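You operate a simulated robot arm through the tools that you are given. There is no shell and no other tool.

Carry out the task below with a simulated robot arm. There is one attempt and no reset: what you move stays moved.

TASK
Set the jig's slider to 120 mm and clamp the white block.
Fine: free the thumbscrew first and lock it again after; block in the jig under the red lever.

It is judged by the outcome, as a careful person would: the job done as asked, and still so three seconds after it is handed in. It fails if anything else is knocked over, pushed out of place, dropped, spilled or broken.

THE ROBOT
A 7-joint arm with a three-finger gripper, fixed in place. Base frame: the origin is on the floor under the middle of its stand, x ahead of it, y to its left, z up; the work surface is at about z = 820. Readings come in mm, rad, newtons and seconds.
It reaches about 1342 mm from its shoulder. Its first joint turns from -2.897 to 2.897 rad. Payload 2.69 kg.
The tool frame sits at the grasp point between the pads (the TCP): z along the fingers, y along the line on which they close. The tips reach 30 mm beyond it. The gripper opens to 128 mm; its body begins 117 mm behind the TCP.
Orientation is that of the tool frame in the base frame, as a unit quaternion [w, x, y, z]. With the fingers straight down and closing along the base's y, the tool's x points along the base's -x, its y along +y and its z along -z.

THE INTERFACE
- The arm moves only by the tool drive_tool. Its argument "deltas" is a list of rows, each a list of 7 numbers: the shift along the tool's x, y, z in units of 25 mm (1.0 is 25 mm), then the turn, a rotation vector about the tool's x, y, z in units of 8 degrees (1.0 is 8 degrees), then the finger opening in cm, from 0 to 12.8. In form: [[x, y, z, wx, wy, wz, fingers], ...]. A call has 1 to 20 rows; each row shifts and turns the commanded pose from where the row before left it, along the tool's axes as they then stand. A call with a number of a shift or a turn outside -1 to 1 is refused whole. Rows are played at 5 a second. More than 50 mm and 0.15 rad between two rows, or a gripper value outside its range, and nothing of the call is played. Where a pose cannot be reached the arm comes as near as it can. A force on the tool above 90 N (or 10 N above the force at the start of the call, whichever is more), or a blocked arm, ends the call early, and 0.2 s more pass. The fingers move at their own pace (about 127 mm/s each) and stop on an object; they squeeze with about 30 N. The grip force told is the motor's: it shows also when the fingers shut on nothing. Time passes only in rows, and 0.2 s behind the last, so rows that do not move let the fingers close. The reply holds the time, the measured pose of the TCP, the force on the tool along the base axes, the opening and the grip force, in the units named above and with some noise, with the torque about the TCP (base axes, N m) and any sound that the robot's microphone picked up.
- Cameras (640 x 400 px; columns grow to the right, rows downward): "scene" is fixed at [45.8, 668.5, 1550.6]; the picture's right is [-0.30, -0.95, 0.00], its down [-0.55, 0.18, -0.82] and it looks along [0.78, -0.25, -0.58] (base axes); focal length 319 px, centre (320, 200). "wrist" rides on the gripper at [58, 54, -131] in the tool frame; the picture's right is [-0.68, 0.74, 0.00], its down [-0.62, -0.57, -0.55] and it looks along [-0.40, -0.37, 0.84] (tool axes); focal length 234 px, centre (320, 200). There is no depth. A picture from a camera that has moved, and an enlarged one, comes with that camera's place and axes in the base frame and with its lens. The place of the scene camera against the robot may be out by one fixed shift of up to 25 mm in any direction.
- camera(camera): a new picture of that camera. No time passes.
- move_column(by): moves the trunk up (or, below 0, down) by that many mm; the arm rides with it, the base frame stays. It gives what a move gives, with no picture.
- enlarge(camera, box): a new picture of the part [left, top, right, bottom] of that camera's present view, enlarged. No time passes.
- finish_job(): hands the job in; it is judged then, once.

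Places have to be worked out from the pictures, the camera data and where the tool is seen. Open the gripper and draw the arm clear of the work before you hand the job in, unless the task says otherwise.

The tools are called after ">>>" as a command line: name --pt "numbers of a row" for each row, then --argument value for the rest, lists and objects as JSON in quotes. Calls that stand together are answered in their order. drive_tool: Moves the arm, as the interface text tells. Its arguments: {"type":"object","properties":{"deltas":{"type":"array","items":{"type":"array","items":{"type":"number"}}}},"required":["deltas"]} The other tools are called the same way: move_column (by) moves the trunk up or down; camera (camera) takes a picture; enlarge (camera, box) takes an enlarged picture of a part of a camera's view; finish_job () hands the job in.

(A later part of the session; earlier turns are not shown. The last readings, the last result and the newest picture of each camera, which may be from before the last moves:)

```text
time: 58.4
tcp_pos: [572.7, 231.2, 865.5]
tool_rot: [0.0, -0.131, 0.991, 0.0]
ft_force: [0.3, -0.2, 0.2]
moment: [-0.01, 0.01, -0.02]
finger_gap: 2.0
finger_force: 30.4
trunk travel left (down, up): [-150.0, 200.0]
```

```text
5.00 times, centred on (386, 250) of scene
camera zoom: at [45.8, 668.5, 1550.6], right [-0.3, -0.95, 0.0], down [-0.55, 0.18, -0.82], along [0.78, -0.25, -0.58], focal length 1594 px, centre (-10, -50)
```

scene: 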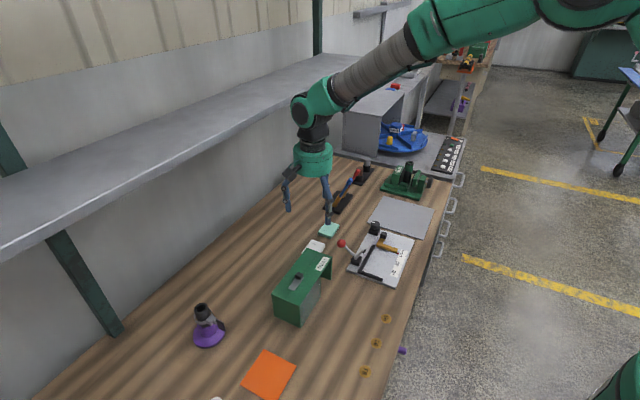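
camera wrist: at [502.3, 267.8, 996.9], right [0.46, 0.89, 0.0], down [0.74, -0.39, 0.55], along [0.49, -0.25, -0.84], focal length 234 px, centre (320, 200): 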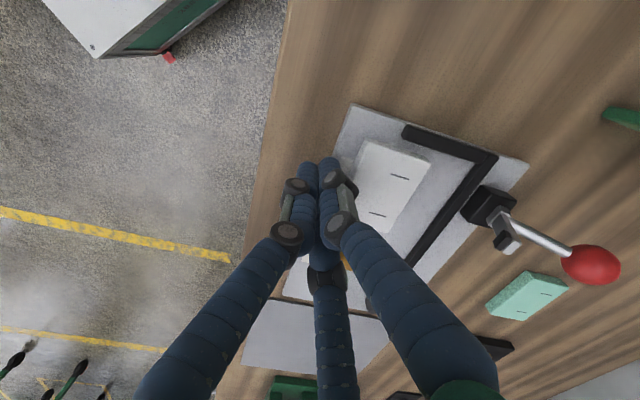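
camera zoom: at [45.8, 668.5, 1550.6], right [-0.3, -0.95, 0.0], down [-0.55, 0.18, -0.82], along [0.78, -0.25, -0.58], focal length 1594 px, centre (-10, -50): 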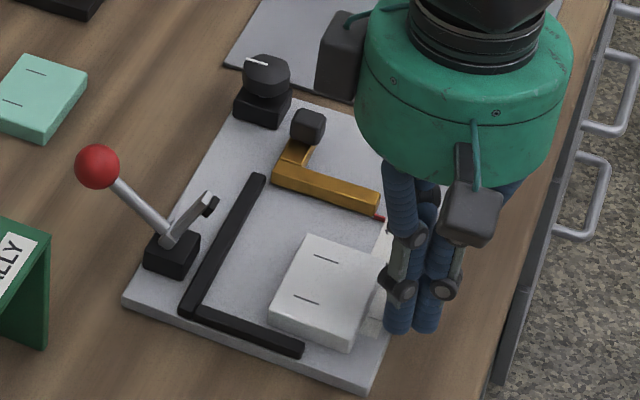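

Now I push the block +W towards the fence, 36 mm in small steps.

>>> drive_tool --pt "-0.156 0.0895 0 0 0 0 0" --pt "-0.156 0.0895 0 0 0 0 0" --pt "-0.156 0.0895 0 0 0 0 0" --pt "-0.156 0.0895 0 0 0 0 0" --pt "-0.156 0.0895 0 0 0 0 0" --pt "-0.156 0.0895 0 0 0 0 0" --pt "-0.156 0.0895 0 0 0 0 0" --pt "-0.156 0.0895 0 0 0 0 0"

>>> camera --camera "wrist"

>>> enlarge --camera "scene" --box '[330, 210, 442, 290]'

```text
time: 60.2
tcp_pos: [596.5, 257.4, 863.8]
tool_rot: [0.0, -0.131, 0.991, 0.0]
ft_force: [-0.7, 0.5, 0.5]
moment: [0.04, 0.01, 0.01]
finger_gap: 2.0
finger_force: 29.9
trunk travel left (down, up): [-150.0, 200.0]
```

```text
taken
camera wrist: at [526.3, 293.3, 996.1], right [0.46, 0.89, 0.0], down [0.74, -0.39, 0.55], along [0.49, -0.25, -0.84], focal length 234 px, centre (320, 200)
```

wrist: 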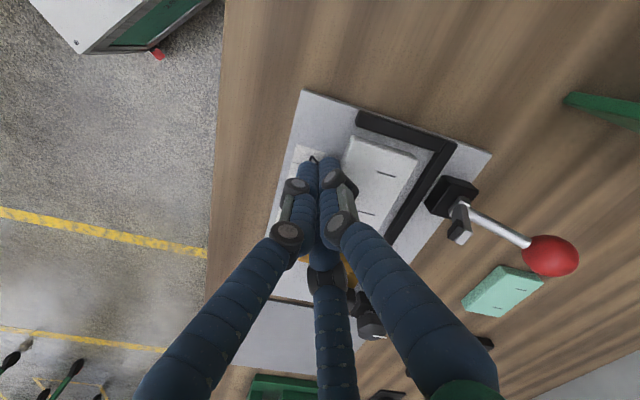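

```text
5.00 times, centred on (386, 250) of scene
camera zoom: at [45.8, 668.5, 1550.6], right [-0.3, -0.95, 0.0], down [-0.55, 0.18, -0.82], along [0.78, -0.25, -0.58], focal length 1594 px, centre (-10, -50)
```

zoom: 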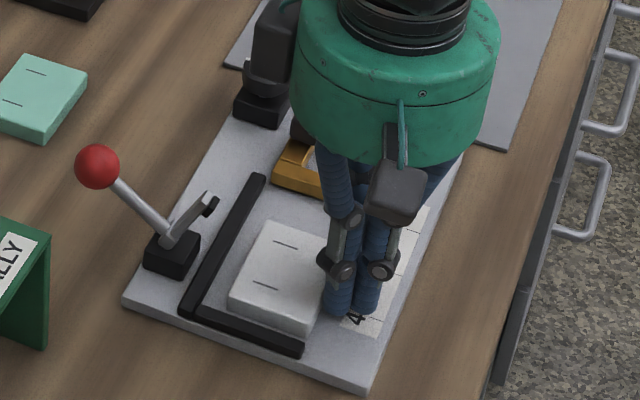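

The block slides well; about 10 mm remain to the fence. I continue in smaller steps until contact force appears.

>>> drive_tool --pt "-0.07 0.04 0 0 0 0 0" --pt "-0.07 0.04 0 0 0 0 0" --pt "-0.07 0.04 0 0 0 0 0" --pt "-0.07 0.04 0 0 0 0 0"

>>> enlarge --camera "wrist" --box '[280, 80, 480, 220]'

```text
time: 61.2
tcp_pos: [602.4, 262.9, 863.4]
tool_rot: [0.001, -0.131, 0.991, 0.001]
ft_force: [-0.5, 0.4, 0.9]
moment: [0.01, -0.01, 0.02]
finger_gap: 2.0
finger_force: 30.4
trunk travel left (down, up): [-150.0, 200.0]
```

```text
2.86 times, centred on (380, 150) of wrist
camera zoom: at [532.2, 299.1, 996.0], right [0.46, 0.89, 0.0], down [0.74, -0.39, 0.55], along [0.49, -0.25, -0.84], focal length 669 px, centre (149, 343)
```

zoom: 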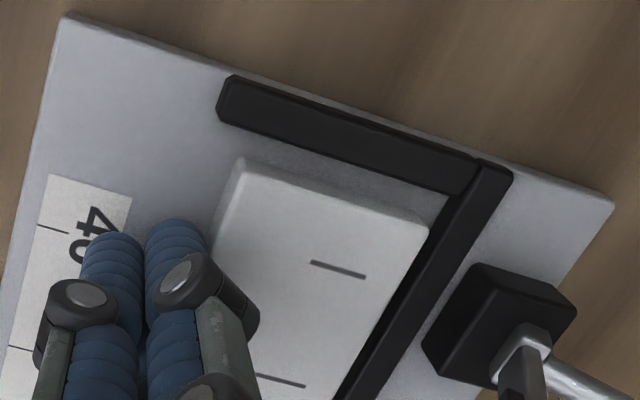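

Just a couple of mm left. I continue in 0.8 mm steps.

>>> drive_tool --pt "-0.028 0.016 0 0 0 0 0" --pt "-0.028 0.016 0 0 0 0 0" --pt "-0.028 0.016 0 0 0 0 0" --pt "0 0 0 0 0 0 0"

>>> enlarge --camera "wrist" --box '[280, 80, 480, 220]'

```text
time: 62.2
tcp_pos: [605.1, 264.6, 863.0]
tool_rot: [0.0, -0.13, 0.991, 0.0]
ft_force: [-0.5, -0.1, 0.8]
moment: [-0.03, -0.01, 0.0]
finger_gap: 2.0
finger_force: 30.3
trunk travel left (down, up): [-150.0, 200.0]
```

```text
2.86 times, centred on (380, 150) of wrist
camera zoom: at [534.2, 301.2, 996.0], right [0.46, 0.89, 0.0], down [0.74, -0.39, 0.55], along [0.49, -0.25, -0.84], focal length 669 px, centre (149, 343)
```

zoom: 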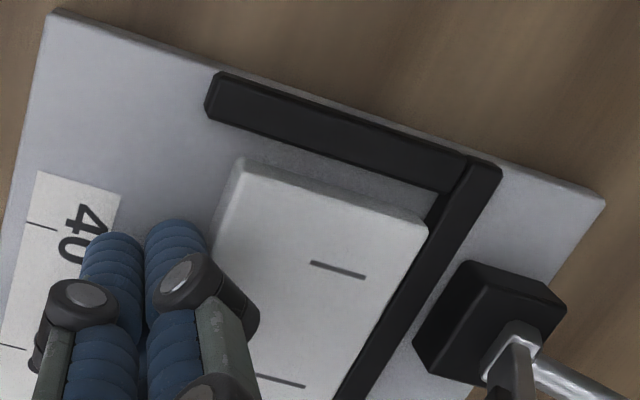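

Still no contact force. A few more 0.8 mm steps.

>>> drive_tool --pt "-0.028 0.016 0 0 0 0 0" --pt "-0.028 0.016 0 0 0 0 0" --pt "0 0 0 0 0 0 0"

>>> enlarge --camera "wrist" --box '[300, 100, 460, 220]'

```text
time: 63.0
tcp_pos: [604.6, 266.2, 865.1]
tool_rot: [-0.001, -0.131, 0.991, 0.0]
ft_force: [0.2, -0.6, 0.2]
moment: [-0.04, -0.01, -0.03]
finger_gap: 2.2
finger_force: 30.5
trunk travel left (down, up): [-150.0, 200.0]
```

```text
3.33 times, centred on (380, 160) of wrist
camera zoom: at [534.8, 302.5, 996.3], right [0.46, 0.89, 0.0], down [0.74, -0.39, 0.55], along [0.49, -0.25, -0.84], focal length 781 px, centre (120, 333)
```

zoom: 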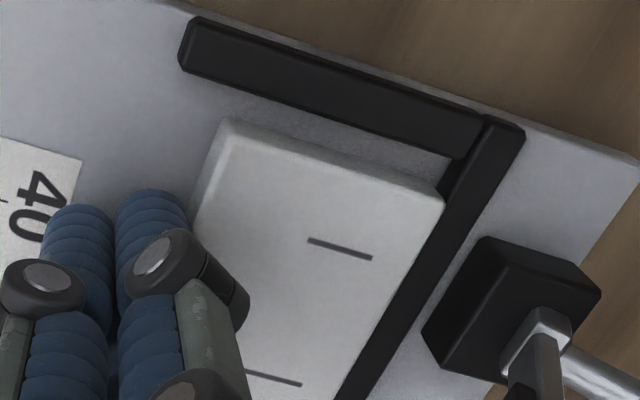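

>>> drive_tool --pt "-0.028 0.016 0 0 0 0 0" --pt "-0.028 0.016 0 0 0 0 0" --pt "0 0 0 0 0 0 0"

>>> enlarge --camera "wrist" --box '[300, 100, 460, 220]'

>>> enlarge --camera "scene" --box '[340, 230, 412, 285]'

```text
time: 63.8
tcp_pos: [605.8, 266.2, 863.7]
tool_rot: [0.0, -0.131, 0.991, 0.0]
ft_force: [-0.3, -0.4, 0.7]
moment: [-0.02, 0.01, 0.0]
finger_gap: 6.3
finger_force: 29.4
trunk travel left (down, up): [-150.0, 200.0]
```

```text
3.33 times, centred on (380, 160) of wrist
camera zoom: at [536.1, 303.5, 995.7], right [0.46, 0.89, 0.0], down [0.74, -0.39, 0.55], along [0.49, -0.25, -0.84], focal length 781 px, centre (120, 333)
```

zoom: 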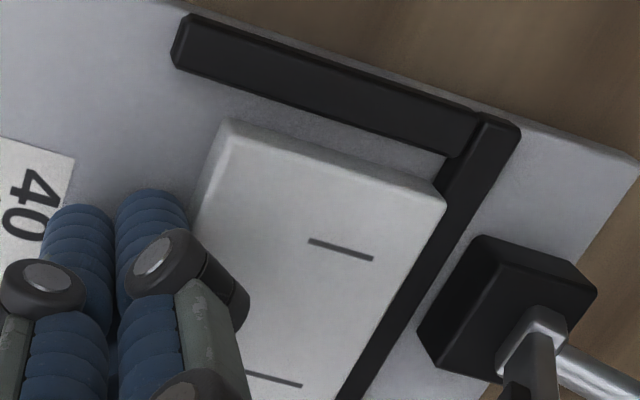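

```text
7.27 times, centred on (376, 258) of scene
camera zoom: at [45.8, 668.5, 1550.6], right [-0.3, -0.95, 0.0], down [-0.55, 0.18, -0.82], along [0.78, -0.25, -0.58], focal length 2319 px, centre (-87, -218)
```

zoom: 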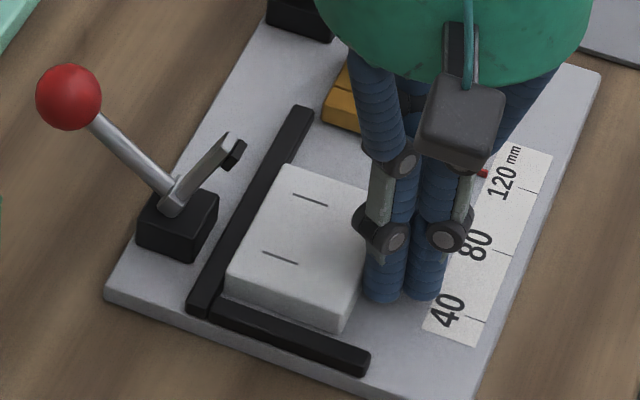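

The fingers spread slightly (gap 6.3 mm), so the block is now pressed flush against the fence. I back off, rise, and yaw for the second nudge towards the end stop.

>>> drive_tool --pt "0.139 -0.08 0 0 0 0 0" --pt "0.174 -0.1 0 0 0 0 0" --pt "0 0 -0.7 0 0 0 0" --pt "0 0 -0.9 0 0 0 0" --pt "0 0 -0.9 0 0 0 0" --pt "0 0 -0.9 0 0 0 0" --pt "0 0 0 0 0 -0.94 0" --pt "0 0 0 0 0 -0.94 0" --pt "0 0 0 0 0 -0.94 0" --pt "0 0 0 0 0 -0.93 0"

>>> camera --camera "wrist"

>>> enlarge --camera "scene" --box '[340, 210, 436, 285]'

```text
time: 66.0
tcp_pos: [599.7, 260.6, 949.2]
tool_rot: [0.0, -0.384, 0.923, 0.001]
ft_force: [0.1, -0.4, 0.5]
moment: [-0.05, 0.02, 0.0]
finger_gap: 2.5
finger_force: 30.0
trunk travel left (down, up): [-150.0, 200.0]
```

```text
taken
camera wrist: at [520.9, 256.1, 1081.6], right [-0.05, 1.0, 0.0], down [0.84, 0.04, 0.55], along [0.55, 0.02, -0.84], focal length 234 px, centre (320, 200)
```

wrist: 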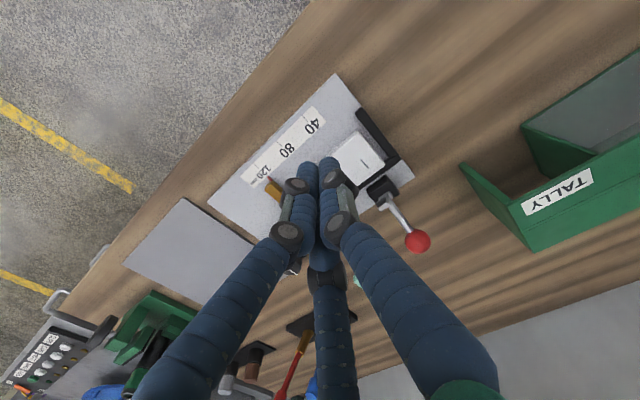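

```text
5.33 times, centred on (388, 248) of scene
camera zoom: at [45.8, 668.5, 1550.6], right [-0.3, -0.95, 0.0], down [-0.55, 0.18, -0.82], along [0.78, -0.25, -0.58], focal length 1700 px, centre (-43, -53)
```

zoom: 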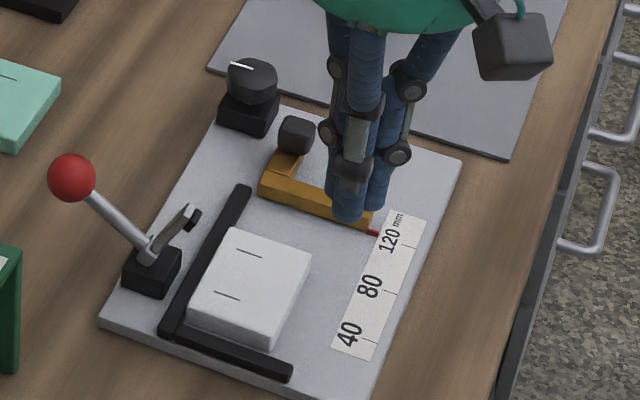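

Block is flush to the fence with a small gap to the end stop. I move over the space between block and slider (reading ≈100) for a look before lowering.

>>> drive_tool --pt "-0.459 -0.593 0 0 0 0 0" --pt "-0.459 -0.593 0 0 0 0 0" --pt "-0.459 -0.593 0 0 0 0 0" --pt "-0.459 -0.593 0 0 0 0 0" --pt "0 0 0.8 0 0 0 0" --pt "0 0 0.8 0 0 0 0"

>>> camera --camera "wrist"

>>> enlarge --camera "wrist" --box '[250, 80, 410, 200]'

>>> enlarge --camera "scene" --box '[340, 210, 436, 285]'

```text
time: 67.4
tcp_pos: [672.9, 248.8, 909.2]
tool_rot: [0.0, -0.383, 0.924, 0.0]
ft_force: [0.0, -0.1, 0.9]
moment: [-0.01, 0.03, 0.0]
finger_gap: 2.4
finger_force: 30.1
trunk travel left (down, up): [-150.0, 200.0]
```

```text
taken
camera wrist: at [594.4, 246.9, 1040.7], right [-0.04, 1.0, 0.0], down [0.84, 0.04, 0.55], along [0.55, 0.02, -0.84], focal length 234 px, centre (320, 200)
```

wrist: 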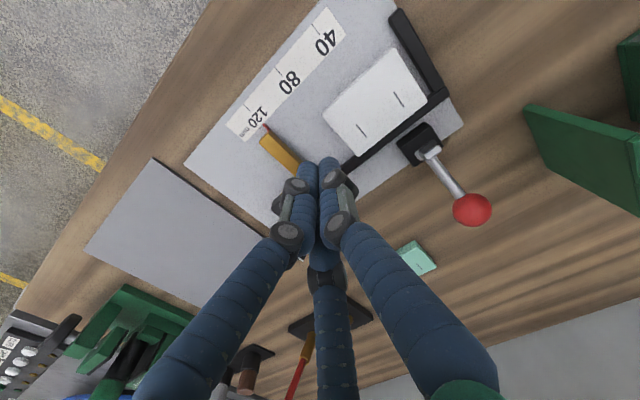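

```text
3.33 times, centred on (330, 140) of wrist
camera zoom: at [594.4, 246.9, 1040.7], right [-0.04, 1.0, 0.0], down [0.84, 0.04, 0.55], along [0.55, 0.02, -0.84], focal length 781 px, centre (287, 400)
```

zoom: 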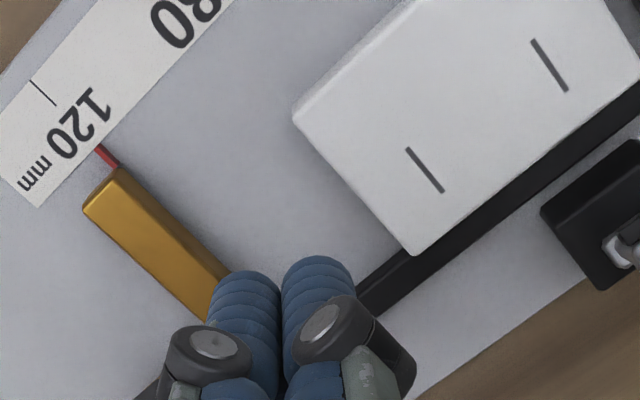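

```text
5.33 times, centred on (388, 248) of scene
camera zoom: at [45.8, 668.5, 1550.6], right [-0.3, -0.95, 0.0], down [-0.55, 0.18, -0.82], along [0.78, -0.25, -0.58], focal length 1700 px, centre (-43, -53)
```

zoom: 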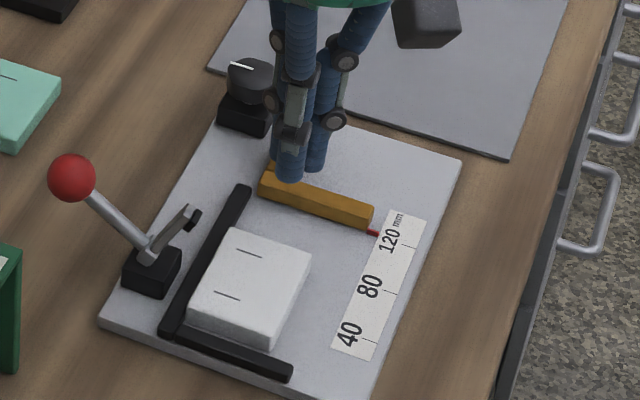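

Block's +U face is at ≈75–76, slider face at ≈118–120, and my finger cluster needs about 31 mm, so it fits at reading 99.4. I lower into the gap.

>>> drive_tool --pt "0 0 0.6 0 0 0 0" --pt "0 0 0.5 0 0 0 0" --pt "0 0 0.4 0 0 0 0" --pt "0 0 0.26 0 0 0 0"

>>> enlarge --camera "wrist" --box '[220, 40, 420, 190]'

>>> enlarge --camera "scene" --box '[340, 210, 436, 285]'

```text
time: 68.4
tcp_pos: [673.9, 250.3, 865.2]
tool_rot: [-0.001, -0.382, 0.924, 0.001]
ft_force: [-0.8, -0.3, -1.2]
moment: [-0.04, 0.0, 0.01]
finger_gap: 1.9
finger_force: 29.9
trunk travel left (down, up): [-150.0, 200.0]
```

```text
2.67 times, centred on (320, 115) of wrist
camera zoom: at [595.1, 247.2, 997.3], right [-0.04, 1.0, 0.0], down [0.84, 0.04, 0.55], along [0.55, 0.02, -0.84], focal length 624 px, centre (320, 427)
```

zoom: 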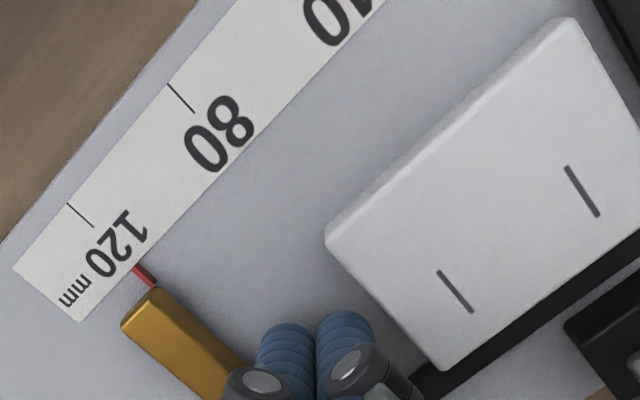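

```text
5.33 times, centred on (388, 248) of scene
camera zoom: at [45.8, 668.5, 1550.6], right [-0.3, -0.95, 0.0], down [-0.55, 0.18, -0.82], along [0.78, -0.25, -0.58], focal length 1700 px, centre (-43, -53)
```

zoom: 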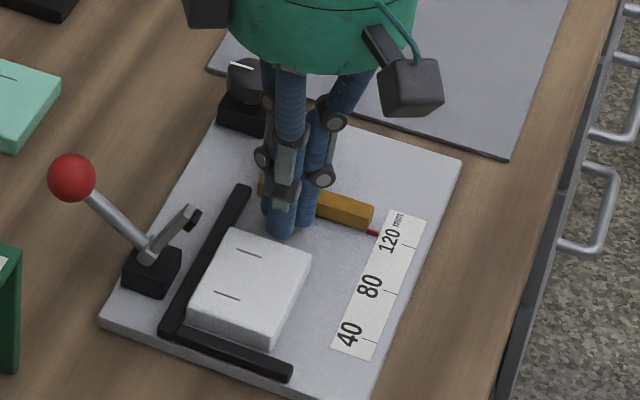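

In the gap without touching. I nudge −U (tool +y): 9 mm first, then finer.

>>> drive_tool --pt "0 0.12 0 0 0 0 0" --pt "0 0.12 0 0 0 0 0" --pt "0 0.12 0 0 0 0 0" --pt "0 0 0 0 0 0 0"

>>> enlarge --camera "scene" --box '[352, 240, 404, 285]'

>>> enlarge --camera "wrist" --box '[300, 0, 500, 150]'

```text
time: 69.4
tcp_pos: [667.4, 256.7, 865.5]
tool_rot: [-0.001, -0.382, 0.924, 0.001]
ft_force: [0.7, 0.1, 0.2]
moment: [0.01, 0.01, 0.0]
finger_gap: 2.1
finger_force: 30.0
trunk travel left (down, up): [-150.0, 200.0]
```

```text
8.89 times, centred on (378, 262) of scene
camera zoom: at [45.8, 668.5, 1550.6], right [-0.3, -0.95, 0.0], down [-0.55, 0.18, -0.82], along [0.78, -0.25, -0.58], focal length 2834 px, centre (-196, -356)
```

zoom: 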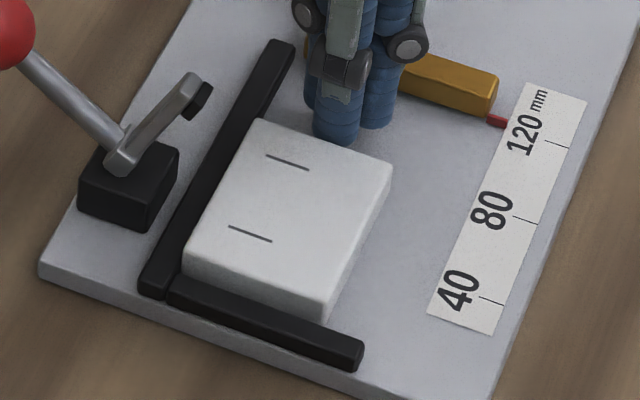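

```text
2.67 times, centred on (400, 75) of wrist
camera zoom: at [588.4, 253.1, 997.7], right [-0.04, 1.0, 0.0], down [0.84, 0.04, 0.55], along [0.55, 0.02, -0.84], focal length 624 px, centre (107, 533)
```

zoom: 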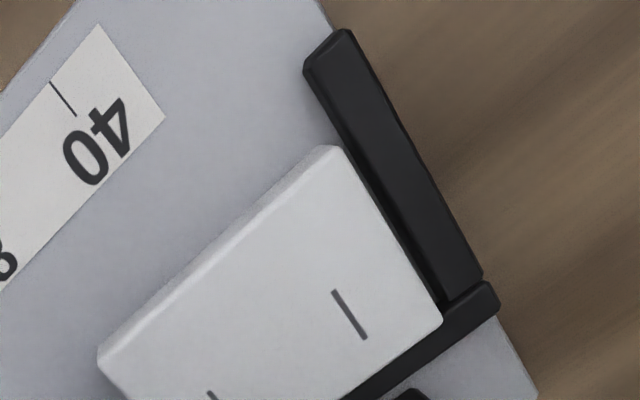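

>>> drive_tool --pt "0 0.032 0 0 0 0 0" --pt "0 0.032 0 0 0 0 0" --pt "0 0.032 0 0 0 0 0" --pt "0 0 0 0 0 0 0"

>>> enlarge --camera "wrist" --box '[300, 0, 500, 150]'

```text
time: 70.4
tcp_pos: [665.4, 259.1, 864.2]
tool_rot: [0.0, -0.383, 0.924, 0.0]
ft_force: [-0.1, -0.2, 0.4]
moment: [0.02, -0.02, -0.03]
finger_gap: 2.2
finger_force: 30.0
trunk travel left (down, up): [-150.0, 200.0]
```

```text
2.67 times, centred on (400, 75) of wrist
camera zoom: at [586.9, 255.3, 997.3], right [-0.04, 1.0, 0.0], down [0.84, 0.04, 0.55], along [0.55, 0.02, -0.84], focal length 624 px, centre (107, 533)
```

zoom: 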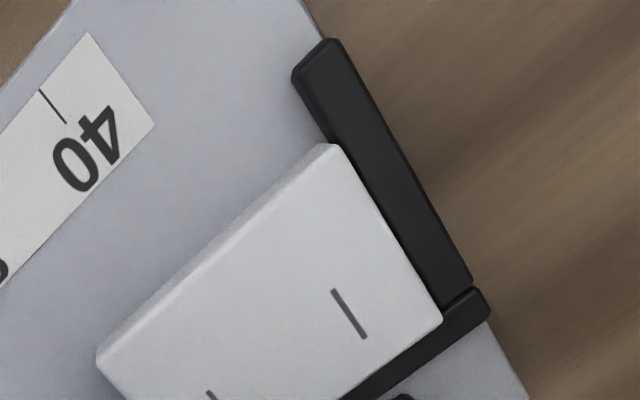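

>>> drive_tool --pt "0 0.028 0 0 0 0 0" --pt "0 0.028 0 0 0 0 0" --pt "0 0 0 0 0 0 0"

>>> enlarge --camera "wrist" --box '[300, 0, 500, 150]'

```text
time: 71.2
tcp_pos: [665.4, 258.4, 866.4]
tool_rot: [0.0, -0.382, 0.924, 0.0]
ft_force: [2.2, -2.3, 0.3]
moment: [-0.08, -0.06, -0.02]
finger_gap: 2.2
finger_force: 29.5
trunk travel left (down, up): [-150.0, 200.0]
```

```text
2.67 times, centred on (400, 75) of wrist
camera zoom: at [586.2, 256.2, 997.2], right [-0.04, 1.0, 0.0], down [0.84, 0.04, 0.55], along [0.55, 0.02, -0.84], focal length 624 px, centre (107, 533)
```

zoom: 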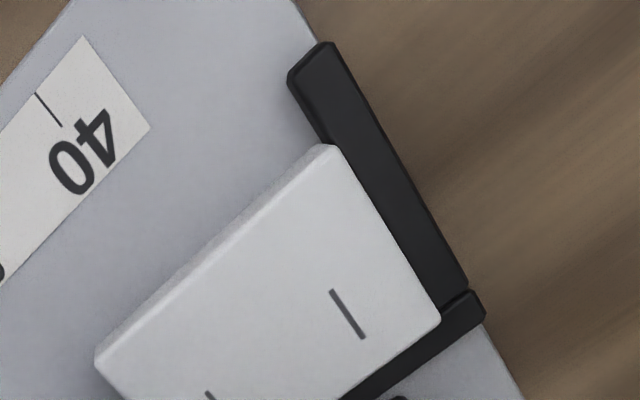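

Contact force of ~3 N along +U: the block is now seated against both stop and fence. I back off, rise, and travel high to the far (+W) side of the red ball, yawing so one finger leads towards −W.

>>> drive_tool --pt "0 -0.12 0 0 0 0 0" --pt "0 -0.06 0 0 0 0 0" --pt "0 0 -0.7 0 0 0 0" --pt "0 0 -0.9 0 0 0 0" --pt "0 0 -0.9 0 0 0 0" --pt "0 0 -0.9 0 0 0 0" --pt "0 0 -0.5 0 0 0 0" --pt "0 0 0 0 0 0.94 0" --pt "0 0 0 0 0 0.94 0" --pt "0 0 0 0 0 0.94 0" --pt "0 0 0 0 0 0.93 0" --pt "-0.632 0.854 0 0 0 0 0" --pt "-0.632 0.854 0 0 0 0 0" --pt "-0.632 0.854 0 0 0 0 0" --pt "-0.632 0.854 0 0 0 0 0" --pt "-0.632 0.854 0 0 0 0 0" --pt "-0.632 0.854 0 0 0 0 0"

>>> camera --camera "wrist"

>>> enlarge --camera "scene" --box '[300, 190, 428, 285]'

```text
time: 74.8
tcp_pos: [726.3, 402.6, 961.8]
tool_rot: [0.0, -0.13, 0.991, 0.0]
ft_force: [-0.9, -0.7, 0.7]
moment: [0.03, -0.01, 0.01]
finger_gap: 2.2
finger_force: 30.2
trunk travel left (down, up): [-150.0, 200.0]
```

```text
taken
camera wrist: at [656.9, 440.6, 1094.3], right [0.46, 0.89, 0.0], down [0.74, -0.39, 0.55], along [0.49, -0.25, -0.84], focal length 234 px, centre (320, 200)
```

wrist: 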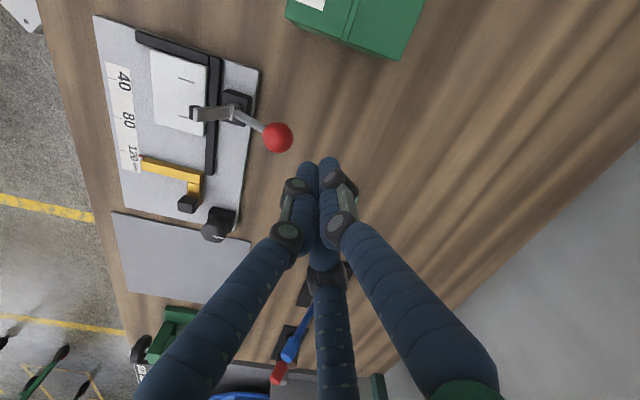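

```text
4.21 times, centred on (364, 238) of scene
camera zoom: at [45.8, 668.5, 1550.6], right [-0.3, -0.95, 0.0], down [-0.55, 0.18, -0.82], along [0.78, -0.25, -0.58], focal length 1342 px, centre (135, 42)
```

zoom: 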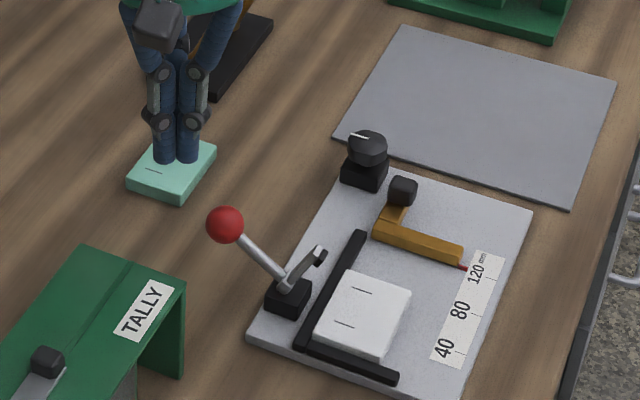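

The block is seated in the corner, and the slider remains at 120. I zoom on the lever from this side to refine ball and arm positions.

>>> enlarge --camera "wrist" --box '[140, 60, 320, 200]'

>>> enlarge --camera "scene" --box '[335, 225, 415, 285]'

```text
2.86 times, centred on (230, 130) of wrist
camera zoom: at [656.9, 440.6, 1094.3], right [0.46, 0.89, 0.0], down [0.74, -0.39, 0.55], along [0.49, -0.25, -0.84], focal length 669 px, centre (577, 400)
```

zoom: 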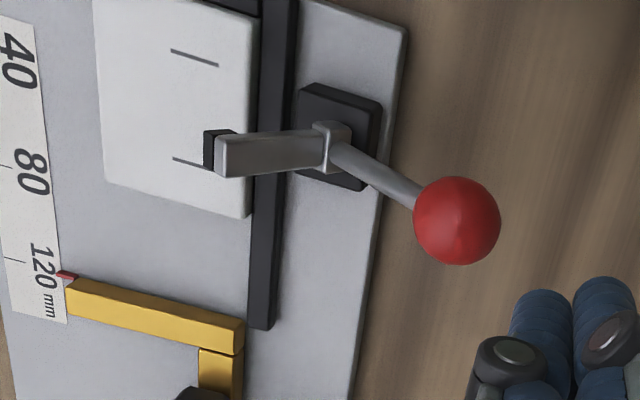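

```text
6.67 times, centred on (375, 255) of scene
camera zoom: at [45.8, 668.5, 1550.6], right [-0.3, -0.95, 0.0], down [-0.55, 0.18, -0.82], along [0.78, -0.25, -0.58], focal length 2125 px, centre (-47, -167)
```

zoom: 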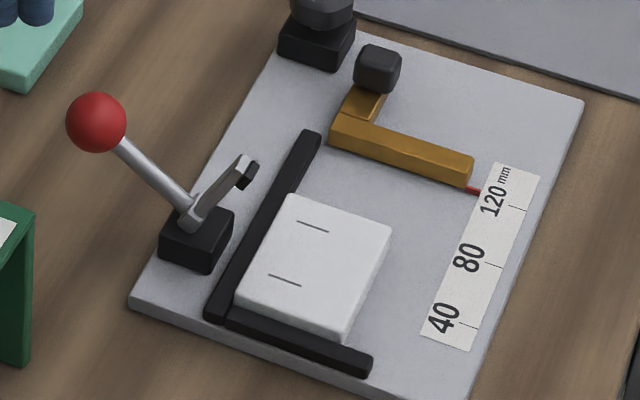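

Refined: ball (699, 376, 886), radius ≈13.6; pivot ≈(664, 342, 855); arm raised ~60°. The lever must swing from +W up to near vertical. I lower beside the ball (tips ≈12 mm below its centre) and touch up to it.

>>> drive_tool --pt "0 0 0.8 0 0 0 0" --pt "0 0 0.8 0 0 0 0" --pt "0 0 0.71 0 0 0 0" --pt "0.139 -0.08 0 0 0 0 0" --pt "0.139 -0.08 0 0 0 0 0" --pt "0 0 0 0 0 0 0"

>>> camera --camera "wrist"

>>> enlarge --camera "scene" --box '[310, 200, 422, 285]'

```text
time: 76.2
tcp_pos: [720.5, 399.7, 905.0]
tool_rot: [-0.001, -0.131, 0.991, -0.001]
ft_force: [0.3, 0.7, 0.1]
moment: [0.04, 0.0, 0.03]
finger_gap: 2.2
finger_force: 29.7
trunk travel left (down, up): [-150.0, 200.0]
```

```text
taken
camera wrist: at [650.4, 436.1, 1037.0], right [0.46, 0.89, 0.0], down [0.74, -0.39, 0.55], along [0.49, -0.25, -0.84], focal length 234 px, centre (320, 200)
```

wrist: 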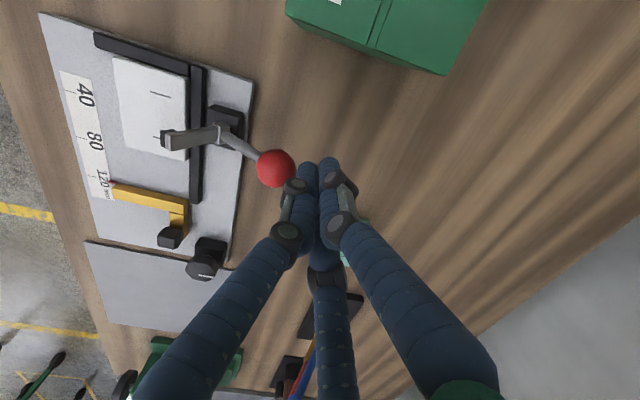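

```text
4.71 times, centred on (366, 242) of scene
camera zoom: at [45.8, 668.5, 1550.6], right [-0.3, -0.95, 0.0], down [-0.55, 0.18, -0.82], along [0.78, -0.25, -0.58], focal length 1500 px, centre (104, 0)
```

zoom: 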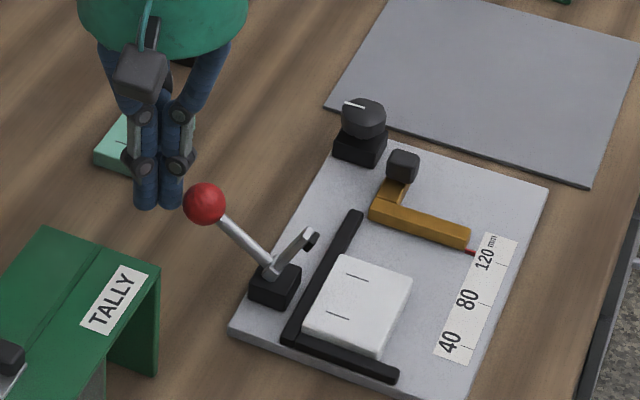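

The fingers are just at the ball. I push −W while rising along the ball's arc, first ~12 mm.

>>> drive_tool --pt "0.139 -0.08 -0.1 0 0 0 0" --pt "0.139 -0.08 -0.17 0 0 0 0" --pt "0.139 -0.08 -0.17 0 0 0 0" --pt "0 0 0 0 0 0 0"

>>> enlarge --camera "scene" --box '[310, 200, 422, 285]'

```text
time: 77.2
tcp_pos: [712.0, 391.6, 916.3]
tool_rot: [-0.001, -0.13, 0.991, 0.001]
ft_force: [0.9, 1.5, 0.8]
moment: [0.03, 0.01, 0.0]
finger_gap: 1.9
finger_force: 30.1
trunk travel left (down, up): [-150.0, 200.0]
```

```text
4.71 times, centred on (366, 242) of scene
camera zoom: at [45.8, 668.5, 1550.6], right [-0.3, -0.95, 0.0], down [-0.55, 0.18, -0.82], along [0.78, -0.25, -0.58], focal length 1500 px, centre (104, 0)
```

zoom: 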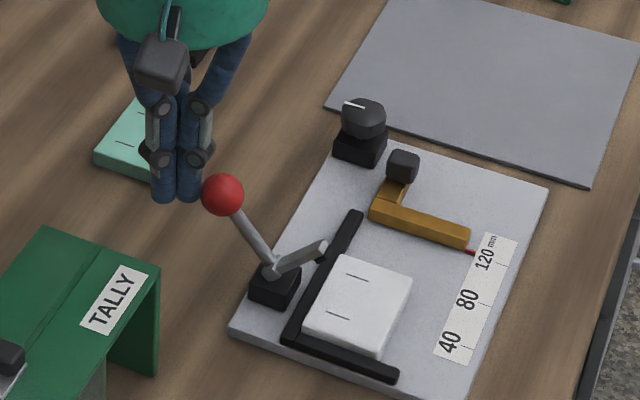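

The lever swings freely and the arm is coming down. I continue along the arc.

>>> drive_tool --pt "0.149 -0.0855 -0.11 0 0 0 0" --pt "0.149 -0.0855 -0.11 0 0 0 0" --pt "0.149 -0.0855 -0.1 0 0 0 0" --pt "0 0 0 0 0 0 0"

>>> enlarge --camera "scene" --box '[310, 200, 422, 285]'

>>> enlarge --camera "wrist" --box '[100, 40, 340, 220]'

```text
time: 78.2
tcp_pos: [704.2, 382.2, 924.0]
tool_rot: [0.001, -0.131, 0.991, 0.0]
ft_force: [1.1, -0.6, -0.3]
moment: [-0.02, 0.0, 0.0]
finger_gap: 2.1
finger_force: 30.0
trunk travel left (down, up): [-150.0, 200.0]
```

```text
4.71 times, centred on (366, 242) of scene
camera zoom: at [45.8, 668.5, 1550.6], right [-0.3, -0.95, 0.0], down [-0.55, 0.18, -0.82], along [0.78, -0.25, -0.58], focal length 1500 px, centre (104, 0)
```

zoom: 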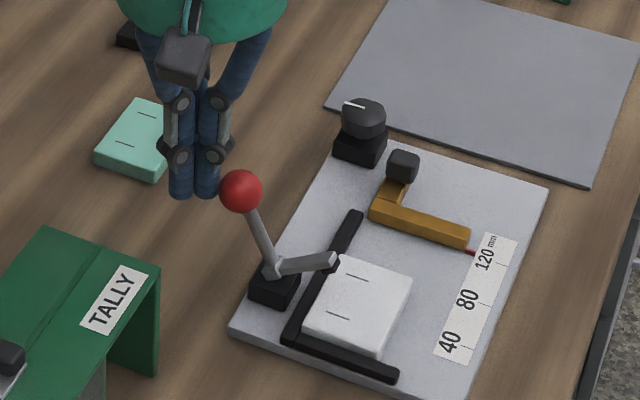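

```text
2.22 times, centred on (220, 130) of wrist
camera zoom: at [633.8, 418.6, 1055.6], right [0.46, 0.89, 0.0], down [0.74, -0.39, 0.55], along [0.49, -0.25, -0.84], focal length 520 px, centre (542, 356)
```

zoom: 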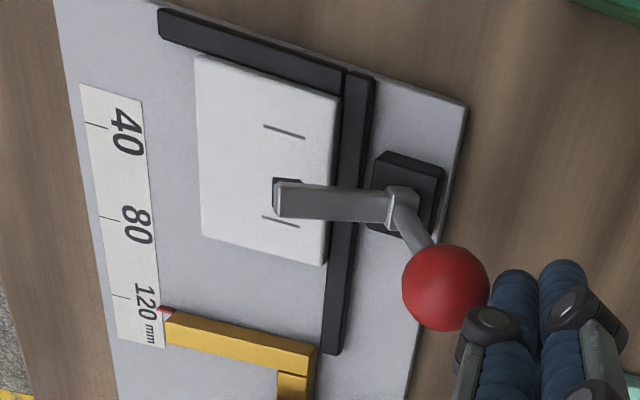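

The pad is coming over the block. I continue with gentler steps.

>>> drive_tool --pt "0.125 -0.0717 -0.06 0 0 0 0" --pt "0.125 -0.0717 -0.05 0 0 0 0" --pt "0.125 -0.0717 -0.04 0 0 0 0" --pt "0 0 0 0 0 0 0"

>>> enlarge --camera "scene" --box '[330, 215, 410, 275]'

```text
time: 79.2
tcp_pos: [695.8, 373.8, 927.3]
tool_rot: [0.0, -0.13, 0.992, 0.001]
ft_force: [-0.6, -0.1, 0.0]
moment: [-0.02, -0.01, 0.01]
finger_gap: 2.2
finger_force: 30.0
trunk travel left (down, up): [-150.0, 200.0]
```

```text
6.67 times, centred on (370, 245) of scene
camera zoom: at [45.8, 668.5, 1550.6], right [-0.3, -0.95, 0.0], down [-0.55, 0.18, -0.82], along [0.78, -0.25, -0.58], focal length 2125 px, centre (-13, -100)
```

zoom: 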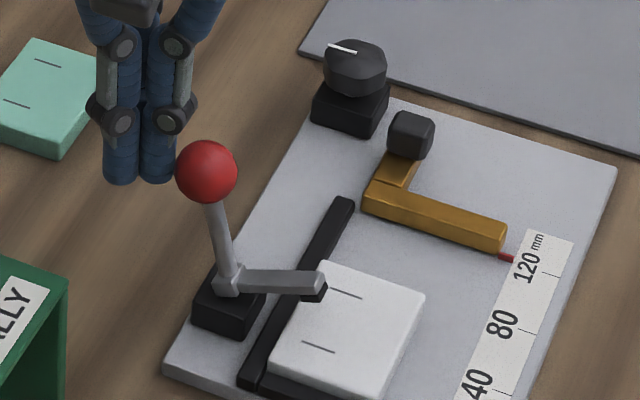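

Lever is close to vertical; pad just above the block. I go on in 2.5 mm steps and watch force.

>>> drive_tool --pt "0.087 -0.05 -0.02 0 0 0 0" --pt "0.087 -0.05 -0.01 0 0 0 0" --pt "0.087 -0.05 0 0 0 0 0" --pt "0 0 0 0 0 0 0"

>>> enlarge --camera "scene" --box '[330, 215, 410, 275]'

>>> enlarge --camera "wrist" --box '[100, 40, 340, 220]'

```text
time: 80.2
tcp_pos: [689.9, 368.1, 929.3]
tool_rot: [0.001, -0.13, 0.991, 0.0]
ft_force: [-0.4, 0.3, 0.5]
moment: [-0.01, 0.01, -0.02]
finger_gap: 2.3
finger_force: 30.2
trunk travel left (down, up): [-150.0, 200.0]
```

```text
6.67 times, centred on (370, 245) of scene
camera zoom: at [45.8, 668.5, 1550.6], right [-0.3, -0.95, 0.0], down [-0.55, 0.18, -0.82], along [0.78, -0.25, -0.58], focal length 2125 px, centre (-13, -100)
```

zoom: 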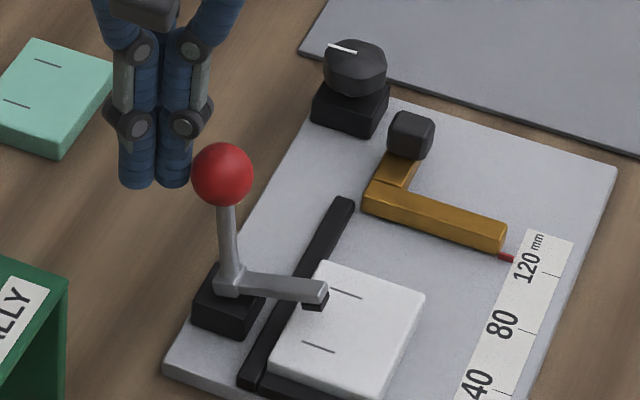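

```text
2.22 times, centred on (220, 130) of wrist
camera zoom: at [620.1, 405.1, 1060.4], right [0.46, 0.89, 0.0], down [0.74, -0.39, 0.55], along [0.49, -0.25, -0.84], focal length 520 px, centre (542, 356)
```

zoom: 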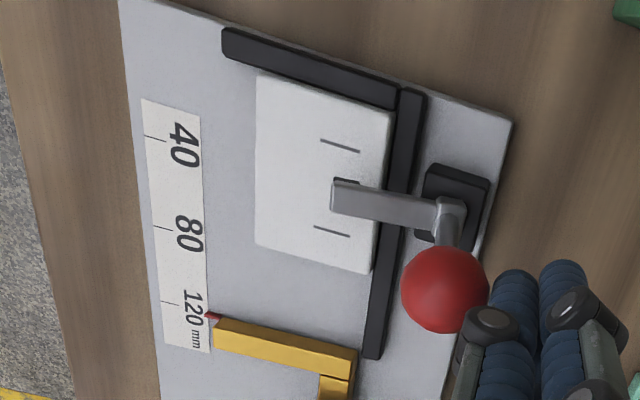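

Still free; pad nearly on the block. Two more 2 mm steps.

>>> drive_tool --pt "0.0694 -0.0398 0 0 0 0 0" --pt "0.0694 -0.0398 0 0 0 0 0" --pt "0 0 0 0 0 0 0"

>>> enlarge --camera "scene" --box '[340, 225, 396, 270]'

```text
time: 81.0
tcp_pos: [687.0, 364.5, 929.5]
tool_rot: [0.001, -0.13, 0.991, 0.0]
ft_force: [0.3, 0.4, 0.6]
moment: [0.02, 0.02, 0.03]
finger_gap: 2.0
finger_force: 30.1
trunk travel left (down, up): [-150.0, 200.0]
```

```text
8.89 times, centred on (368, 248) of scene
camera zoom: at [45.8, 668.5, 1550.6], right [-0.3, -0.95, 0.0], down [-0.55, 0.18, -0.82], along [0.78, -0.25, -0.58], focal length 2834 px, centre (-107, -222)
```

zoom: 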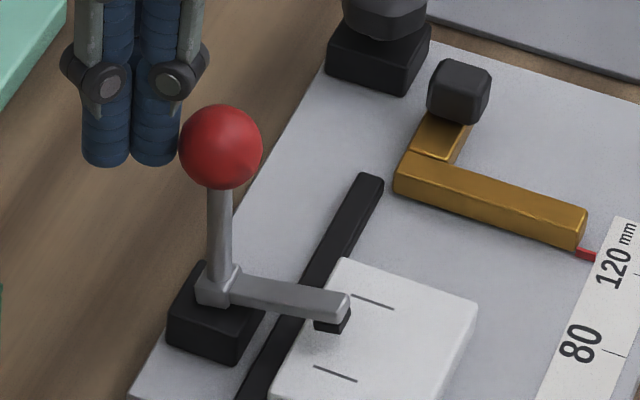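

>>> drive_tool --pt "0.0694 -0.0398 0 0 0 0 0" --pt "0.0694 -0.0398 0 0 0 0 0" --pt "0 0 0 0 0 0 0"

>>> enlarge --camera "scene" --box '[340, 225, 396, 270]'

```text
time: 81.8
tcp_pos: [683.3, 363.5, 928.7]
tool_rot: [0.0, -0.131, 0.991, 0.001]
ft_force: [-0.4, -0.1, -0.4]
moment: [0.03, 0.01, 0.01]
finger_gap: 2.2
finger_force: 29.8
trunk travel left (down, up): [-150.0, 200.0]
```

```text
8.89 times, centred on (368, 248) of scene
camera zoom: at [45.8, 668.5, 1550.6], right [-0.3, -0.95, 0.0], down [-0.55, 0.18, -0.82], along [0.78, -0.25, -0.58], focal length 2834 px, centre (-107, -222)
```

zoom: 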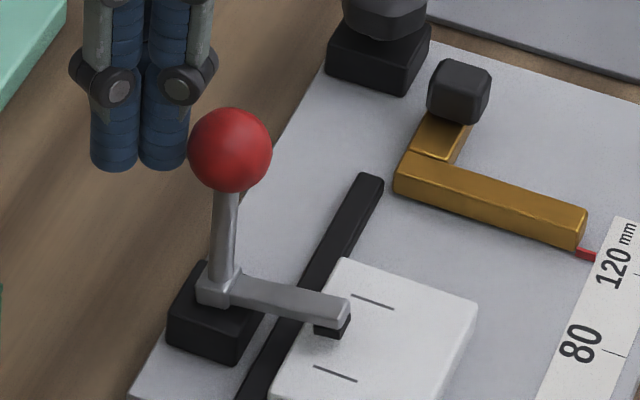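

Still no resistance. I keep pushing in 2 mm steps until the pad presses.

>>> drive_tool --pt "0.0694 -0.0398 0 0 0 0 0" --pt "0.0694 -0.0398 0 0 0 0 0" --pt "0 0 0 0 0 0 0"

>>> enlarge --camera "scene" --box '[340, 225, 396, 270]'

```text
time: 82.6
tcp_pos: [682.4, 361.1, 928.3]
tool_rot: [0.0, -0.13, 0.991, 0.0]
ft_force: [0.9, 0.0, -0.7]
moment: [0.03, 0.0, -0.02]
finger_gap: 2.4
finger_force: 30.0
trunk travel left (down, up): [-150.0, 200.0]
```

```text
8.89 times, centred on (368, 248) of scene
camera zoom: at [45.8, 668.5, 1550.6], right [-0.3, -0.95, 0.0], down [-0.55, 0.18, -0.82], along [0.78, -0.25, -0.58], focal length 2834 px, centre (-107, -222)
```

zoom: 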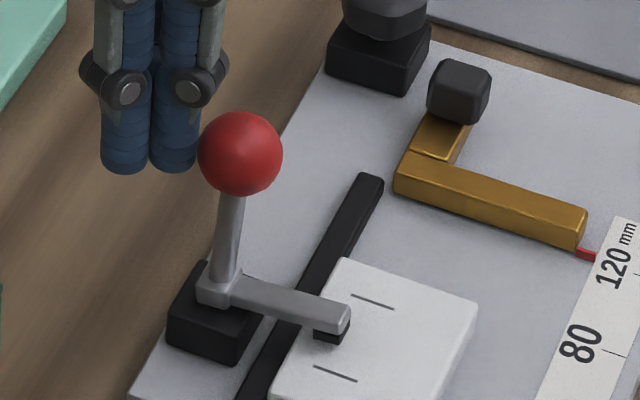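

>>> drive_tool --pt "0.0694 -0.0398 0 0 0 0 0" --pt "0.0694 -0.0398 0 0 0 0 0" --pt "0 0 0 0 0 0 0"

>>> enlarge --camera "scene" --box '[340, 225, 396, 270]'

```text
time: 83.4
tcp_pos: [678.2, 357.4, 928.7]
tool_rot: [0.001, -0.13, 0.991, -0.001]
ft_force: [-0.1, -0.1, 0.5]
moment: [-0.02, 0.0, -0.01]
finger_gap: 1.8
finger_force: 30.2
trunk travel left (down, up): [-150.0, 200.0]
```

```text
8.89 times, centred on (368, 248) of scene
camera zoom: at [45.8, 668.5, 1550.6], right [-0.3, -0.95, 0.0], down [-0.55, 0.18, -0.82], along [0.78, -0.25, -0.58], focal length 2834 px, centre (-107, -222)
```

zoom: 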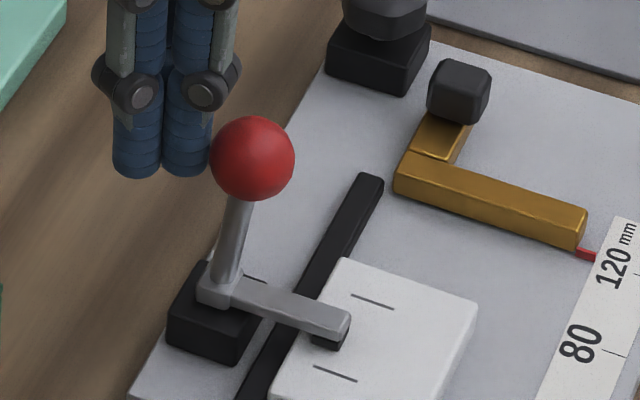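

>>> drive_tool --pt "0.0694 -0.0398 0 0 0 0 0" --pt "0.0694 -0.0398 0 0 0 0 0" --pt "0 0 0 0 0 0 0"

>>> enlarge --camera "scene" --box '[340, 225, 396, 270]'

```text
time: 84.2
tcp_pos: [676.2, 354.8, 929.5]
tool_rot: [0.001, -0.13, 0.991, 0.0]
ft_force: [9.8, 10.0, -0.9]
moment: [0.12, -0.28, 0.04]
finger_gap: 2.0
finger_force: 29.3
trunk travel left (down, up): [-150.0, 200.0]
```

```text
8.89 times, centred on (368, 248) of scene
camera zoom: at [45.8, 668.5, 1550.6], right [-0.3, -0.95, 0.0], down [-0.55, 0.18, -0.82], along [0.78, -0.25, -0.58], focal length 2834 px, centre (-107, -222)
```

zoom: 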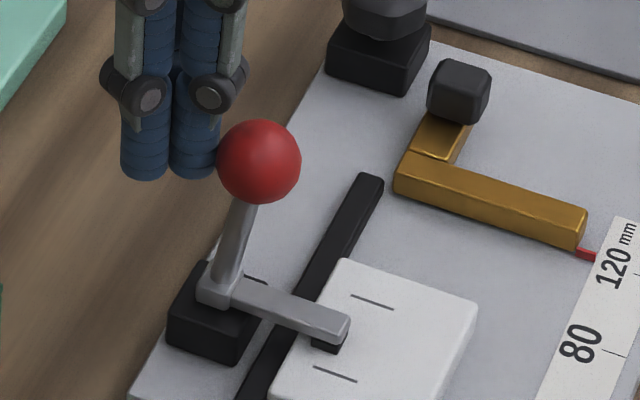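

Resistance now 14 N: the pad is bearing on the block. I press a bit more in 1 mm steps to set the clamp firmly.

>>> drive_tool --pt "0.0347 -0.02 0 0 0 0 0" --pt "0.0347 -0.02 0 0 0 0 0" --pt "0 0 0 0 0 0 0"

>>> enlarge --camera "scene" --box '[340, 225, 396, 270]'

```text
time: 85.0
tcp_pos: [677.0, 355.6, 929.2]
tool_rot: [0.001, -0.13, 0.991, 0.0]
ft_force: [19.0, 23.9, -2.6]
moment: [0.35, -0.44, -0.01]
finger_gap: 2.2
finger_force: 29.7
trunk travel left (down, up): [-150.0, 200.0]
```

```text
8.89 times, centred on (368, 248) of scene
camera zoom: at [45.8, 668.5, 1550.6], right [-0.3, -0.95, 0.0], down [-0.55, 0.18, -0.82], along [0.78, -0.25, -0.58], focal length 2834 px, centre (-107, -222)
```

zoom: 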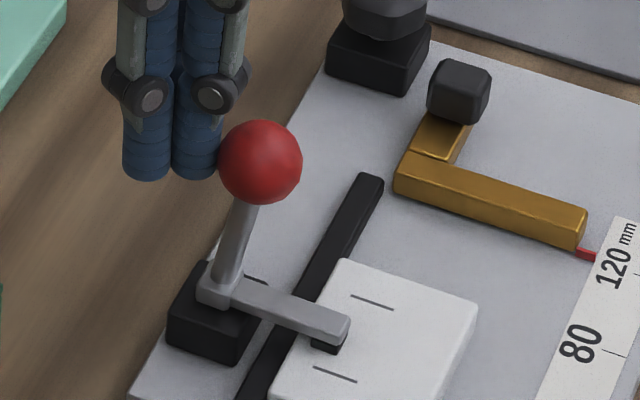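

30 N and rigid. One more mm to see whether there's a snap, then back off.

>>> drive_tool --pt "0.0347 -0.02 0 0 0 0 0" --pt "0.0347 -0.02 0 0 0 0 0" --pt "0 0 0 0 0 0 0"

>>> enlarge --camera "scene" --box '[340, 225, 396, 270]'

```text
time: 85.8
tcp_pos: [676.1, 355.5, 928.9]
tool_rot: [0.002, -0.131, 0.991, 0.0]
ft_force: [33.7, 44.5, -2.0]
moment: [0.89, -0.47, -0.05]
finger_gap: 2.2
finger_force: 30.2
trunk travel left (down, up): [-150.0, 200.0]
```

```text
8.89 times, centred on (368, 248) of scene
camera zoom: at [45.8, 668.5, 1550.6], right [-0.3, -0.95, 0.0], down [-0.55, 0.18, -0.82], along [0.78, -0.25, -0.58], focal length 2834 px, centre (-107, -222)
```

zoom: 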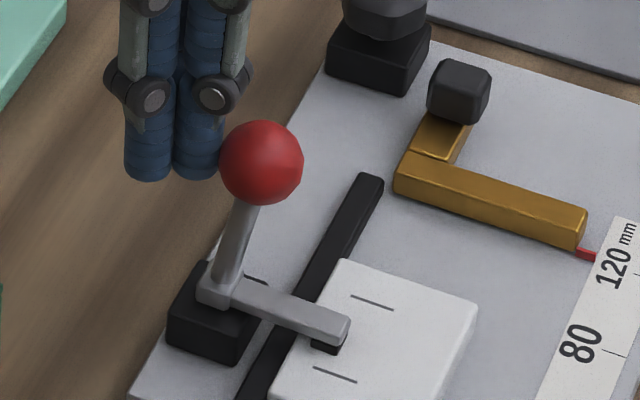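

Firmly pressed at 56 N with no further travel. I back the fingers off +W and check whether the lever holds.

>>> drive_tool --pt "-0.0694 0.0398 0 0 0 0 0" --pt "-0.139 0.08 0 0 0 0 0" --pt "-0.174 0.1 0 0 0 0 0" --pt "-0.174 0.1 0 0 0 0 0" --pt "-0.174 0.1 0 0 0 0 0" --pt "0 0 0 0 0 0 0" --pt "0 0 0 0 0 0 0" --pt "0 0 0 0 0 0 0" --pt "0 0 0 0 0 0 0" --pt "0 0 0 0 0 0 0"

>>> enlarge --camera "scene" --box '[340, 225, 396, 270]'

>>> enlarge --camera "wrist" --box '[80, 40, 320, 220]'

```text
time: 88.0
tcp_pos: [689.7, 366.8, 927.1]
tool_rot: [0.0, -0.13, 0.991, 0.0]
ft_force: [0.0, -0.2, -0.7]
moment: [0.0, -0.05, 0.0]
finger_gap: 2.2
finger_force: 29.6
trunk travel left (down, up): [-150.0, 200.0]
```

```text
8.89 times, centred on (368, 248) of scene
camera zoom: at [45.8, 668.5, 1550.6], right [-0.3, -0.95, 0.0], down [-0.55, 0.18, -0.82], along [0.78, -0.25, -0.58], focal length 2834 px, centre (-107, -222)
```

zoom: 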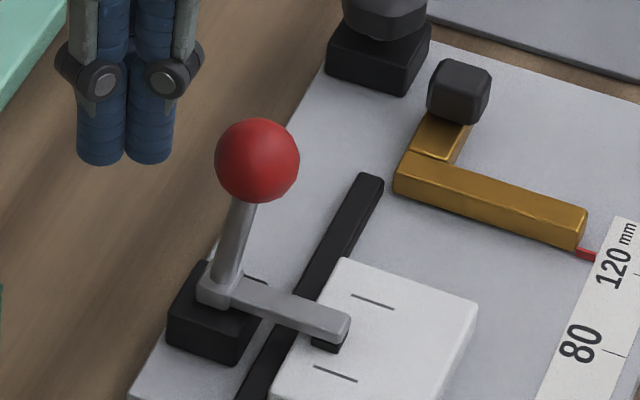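

```text
2.22 times, centred on (200, 130) of wrist
camera zoom: at [618.1, 403.2, 1060.6], right [0.46, 0.89, 0.0], down [0.74, -0.39, 0.55], along [0.49, -0.25, -0.84], focal length 520 px, centre (587, 356)
```

zoom: 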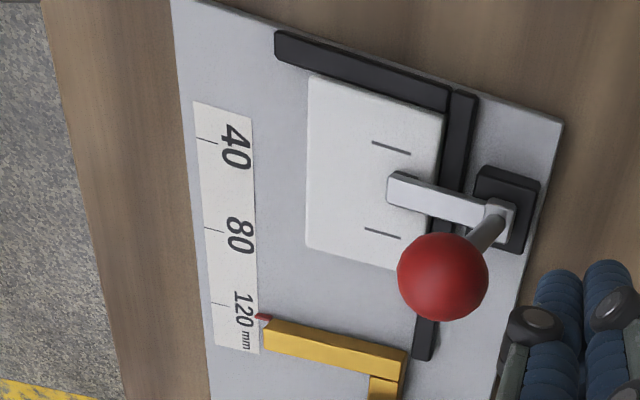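

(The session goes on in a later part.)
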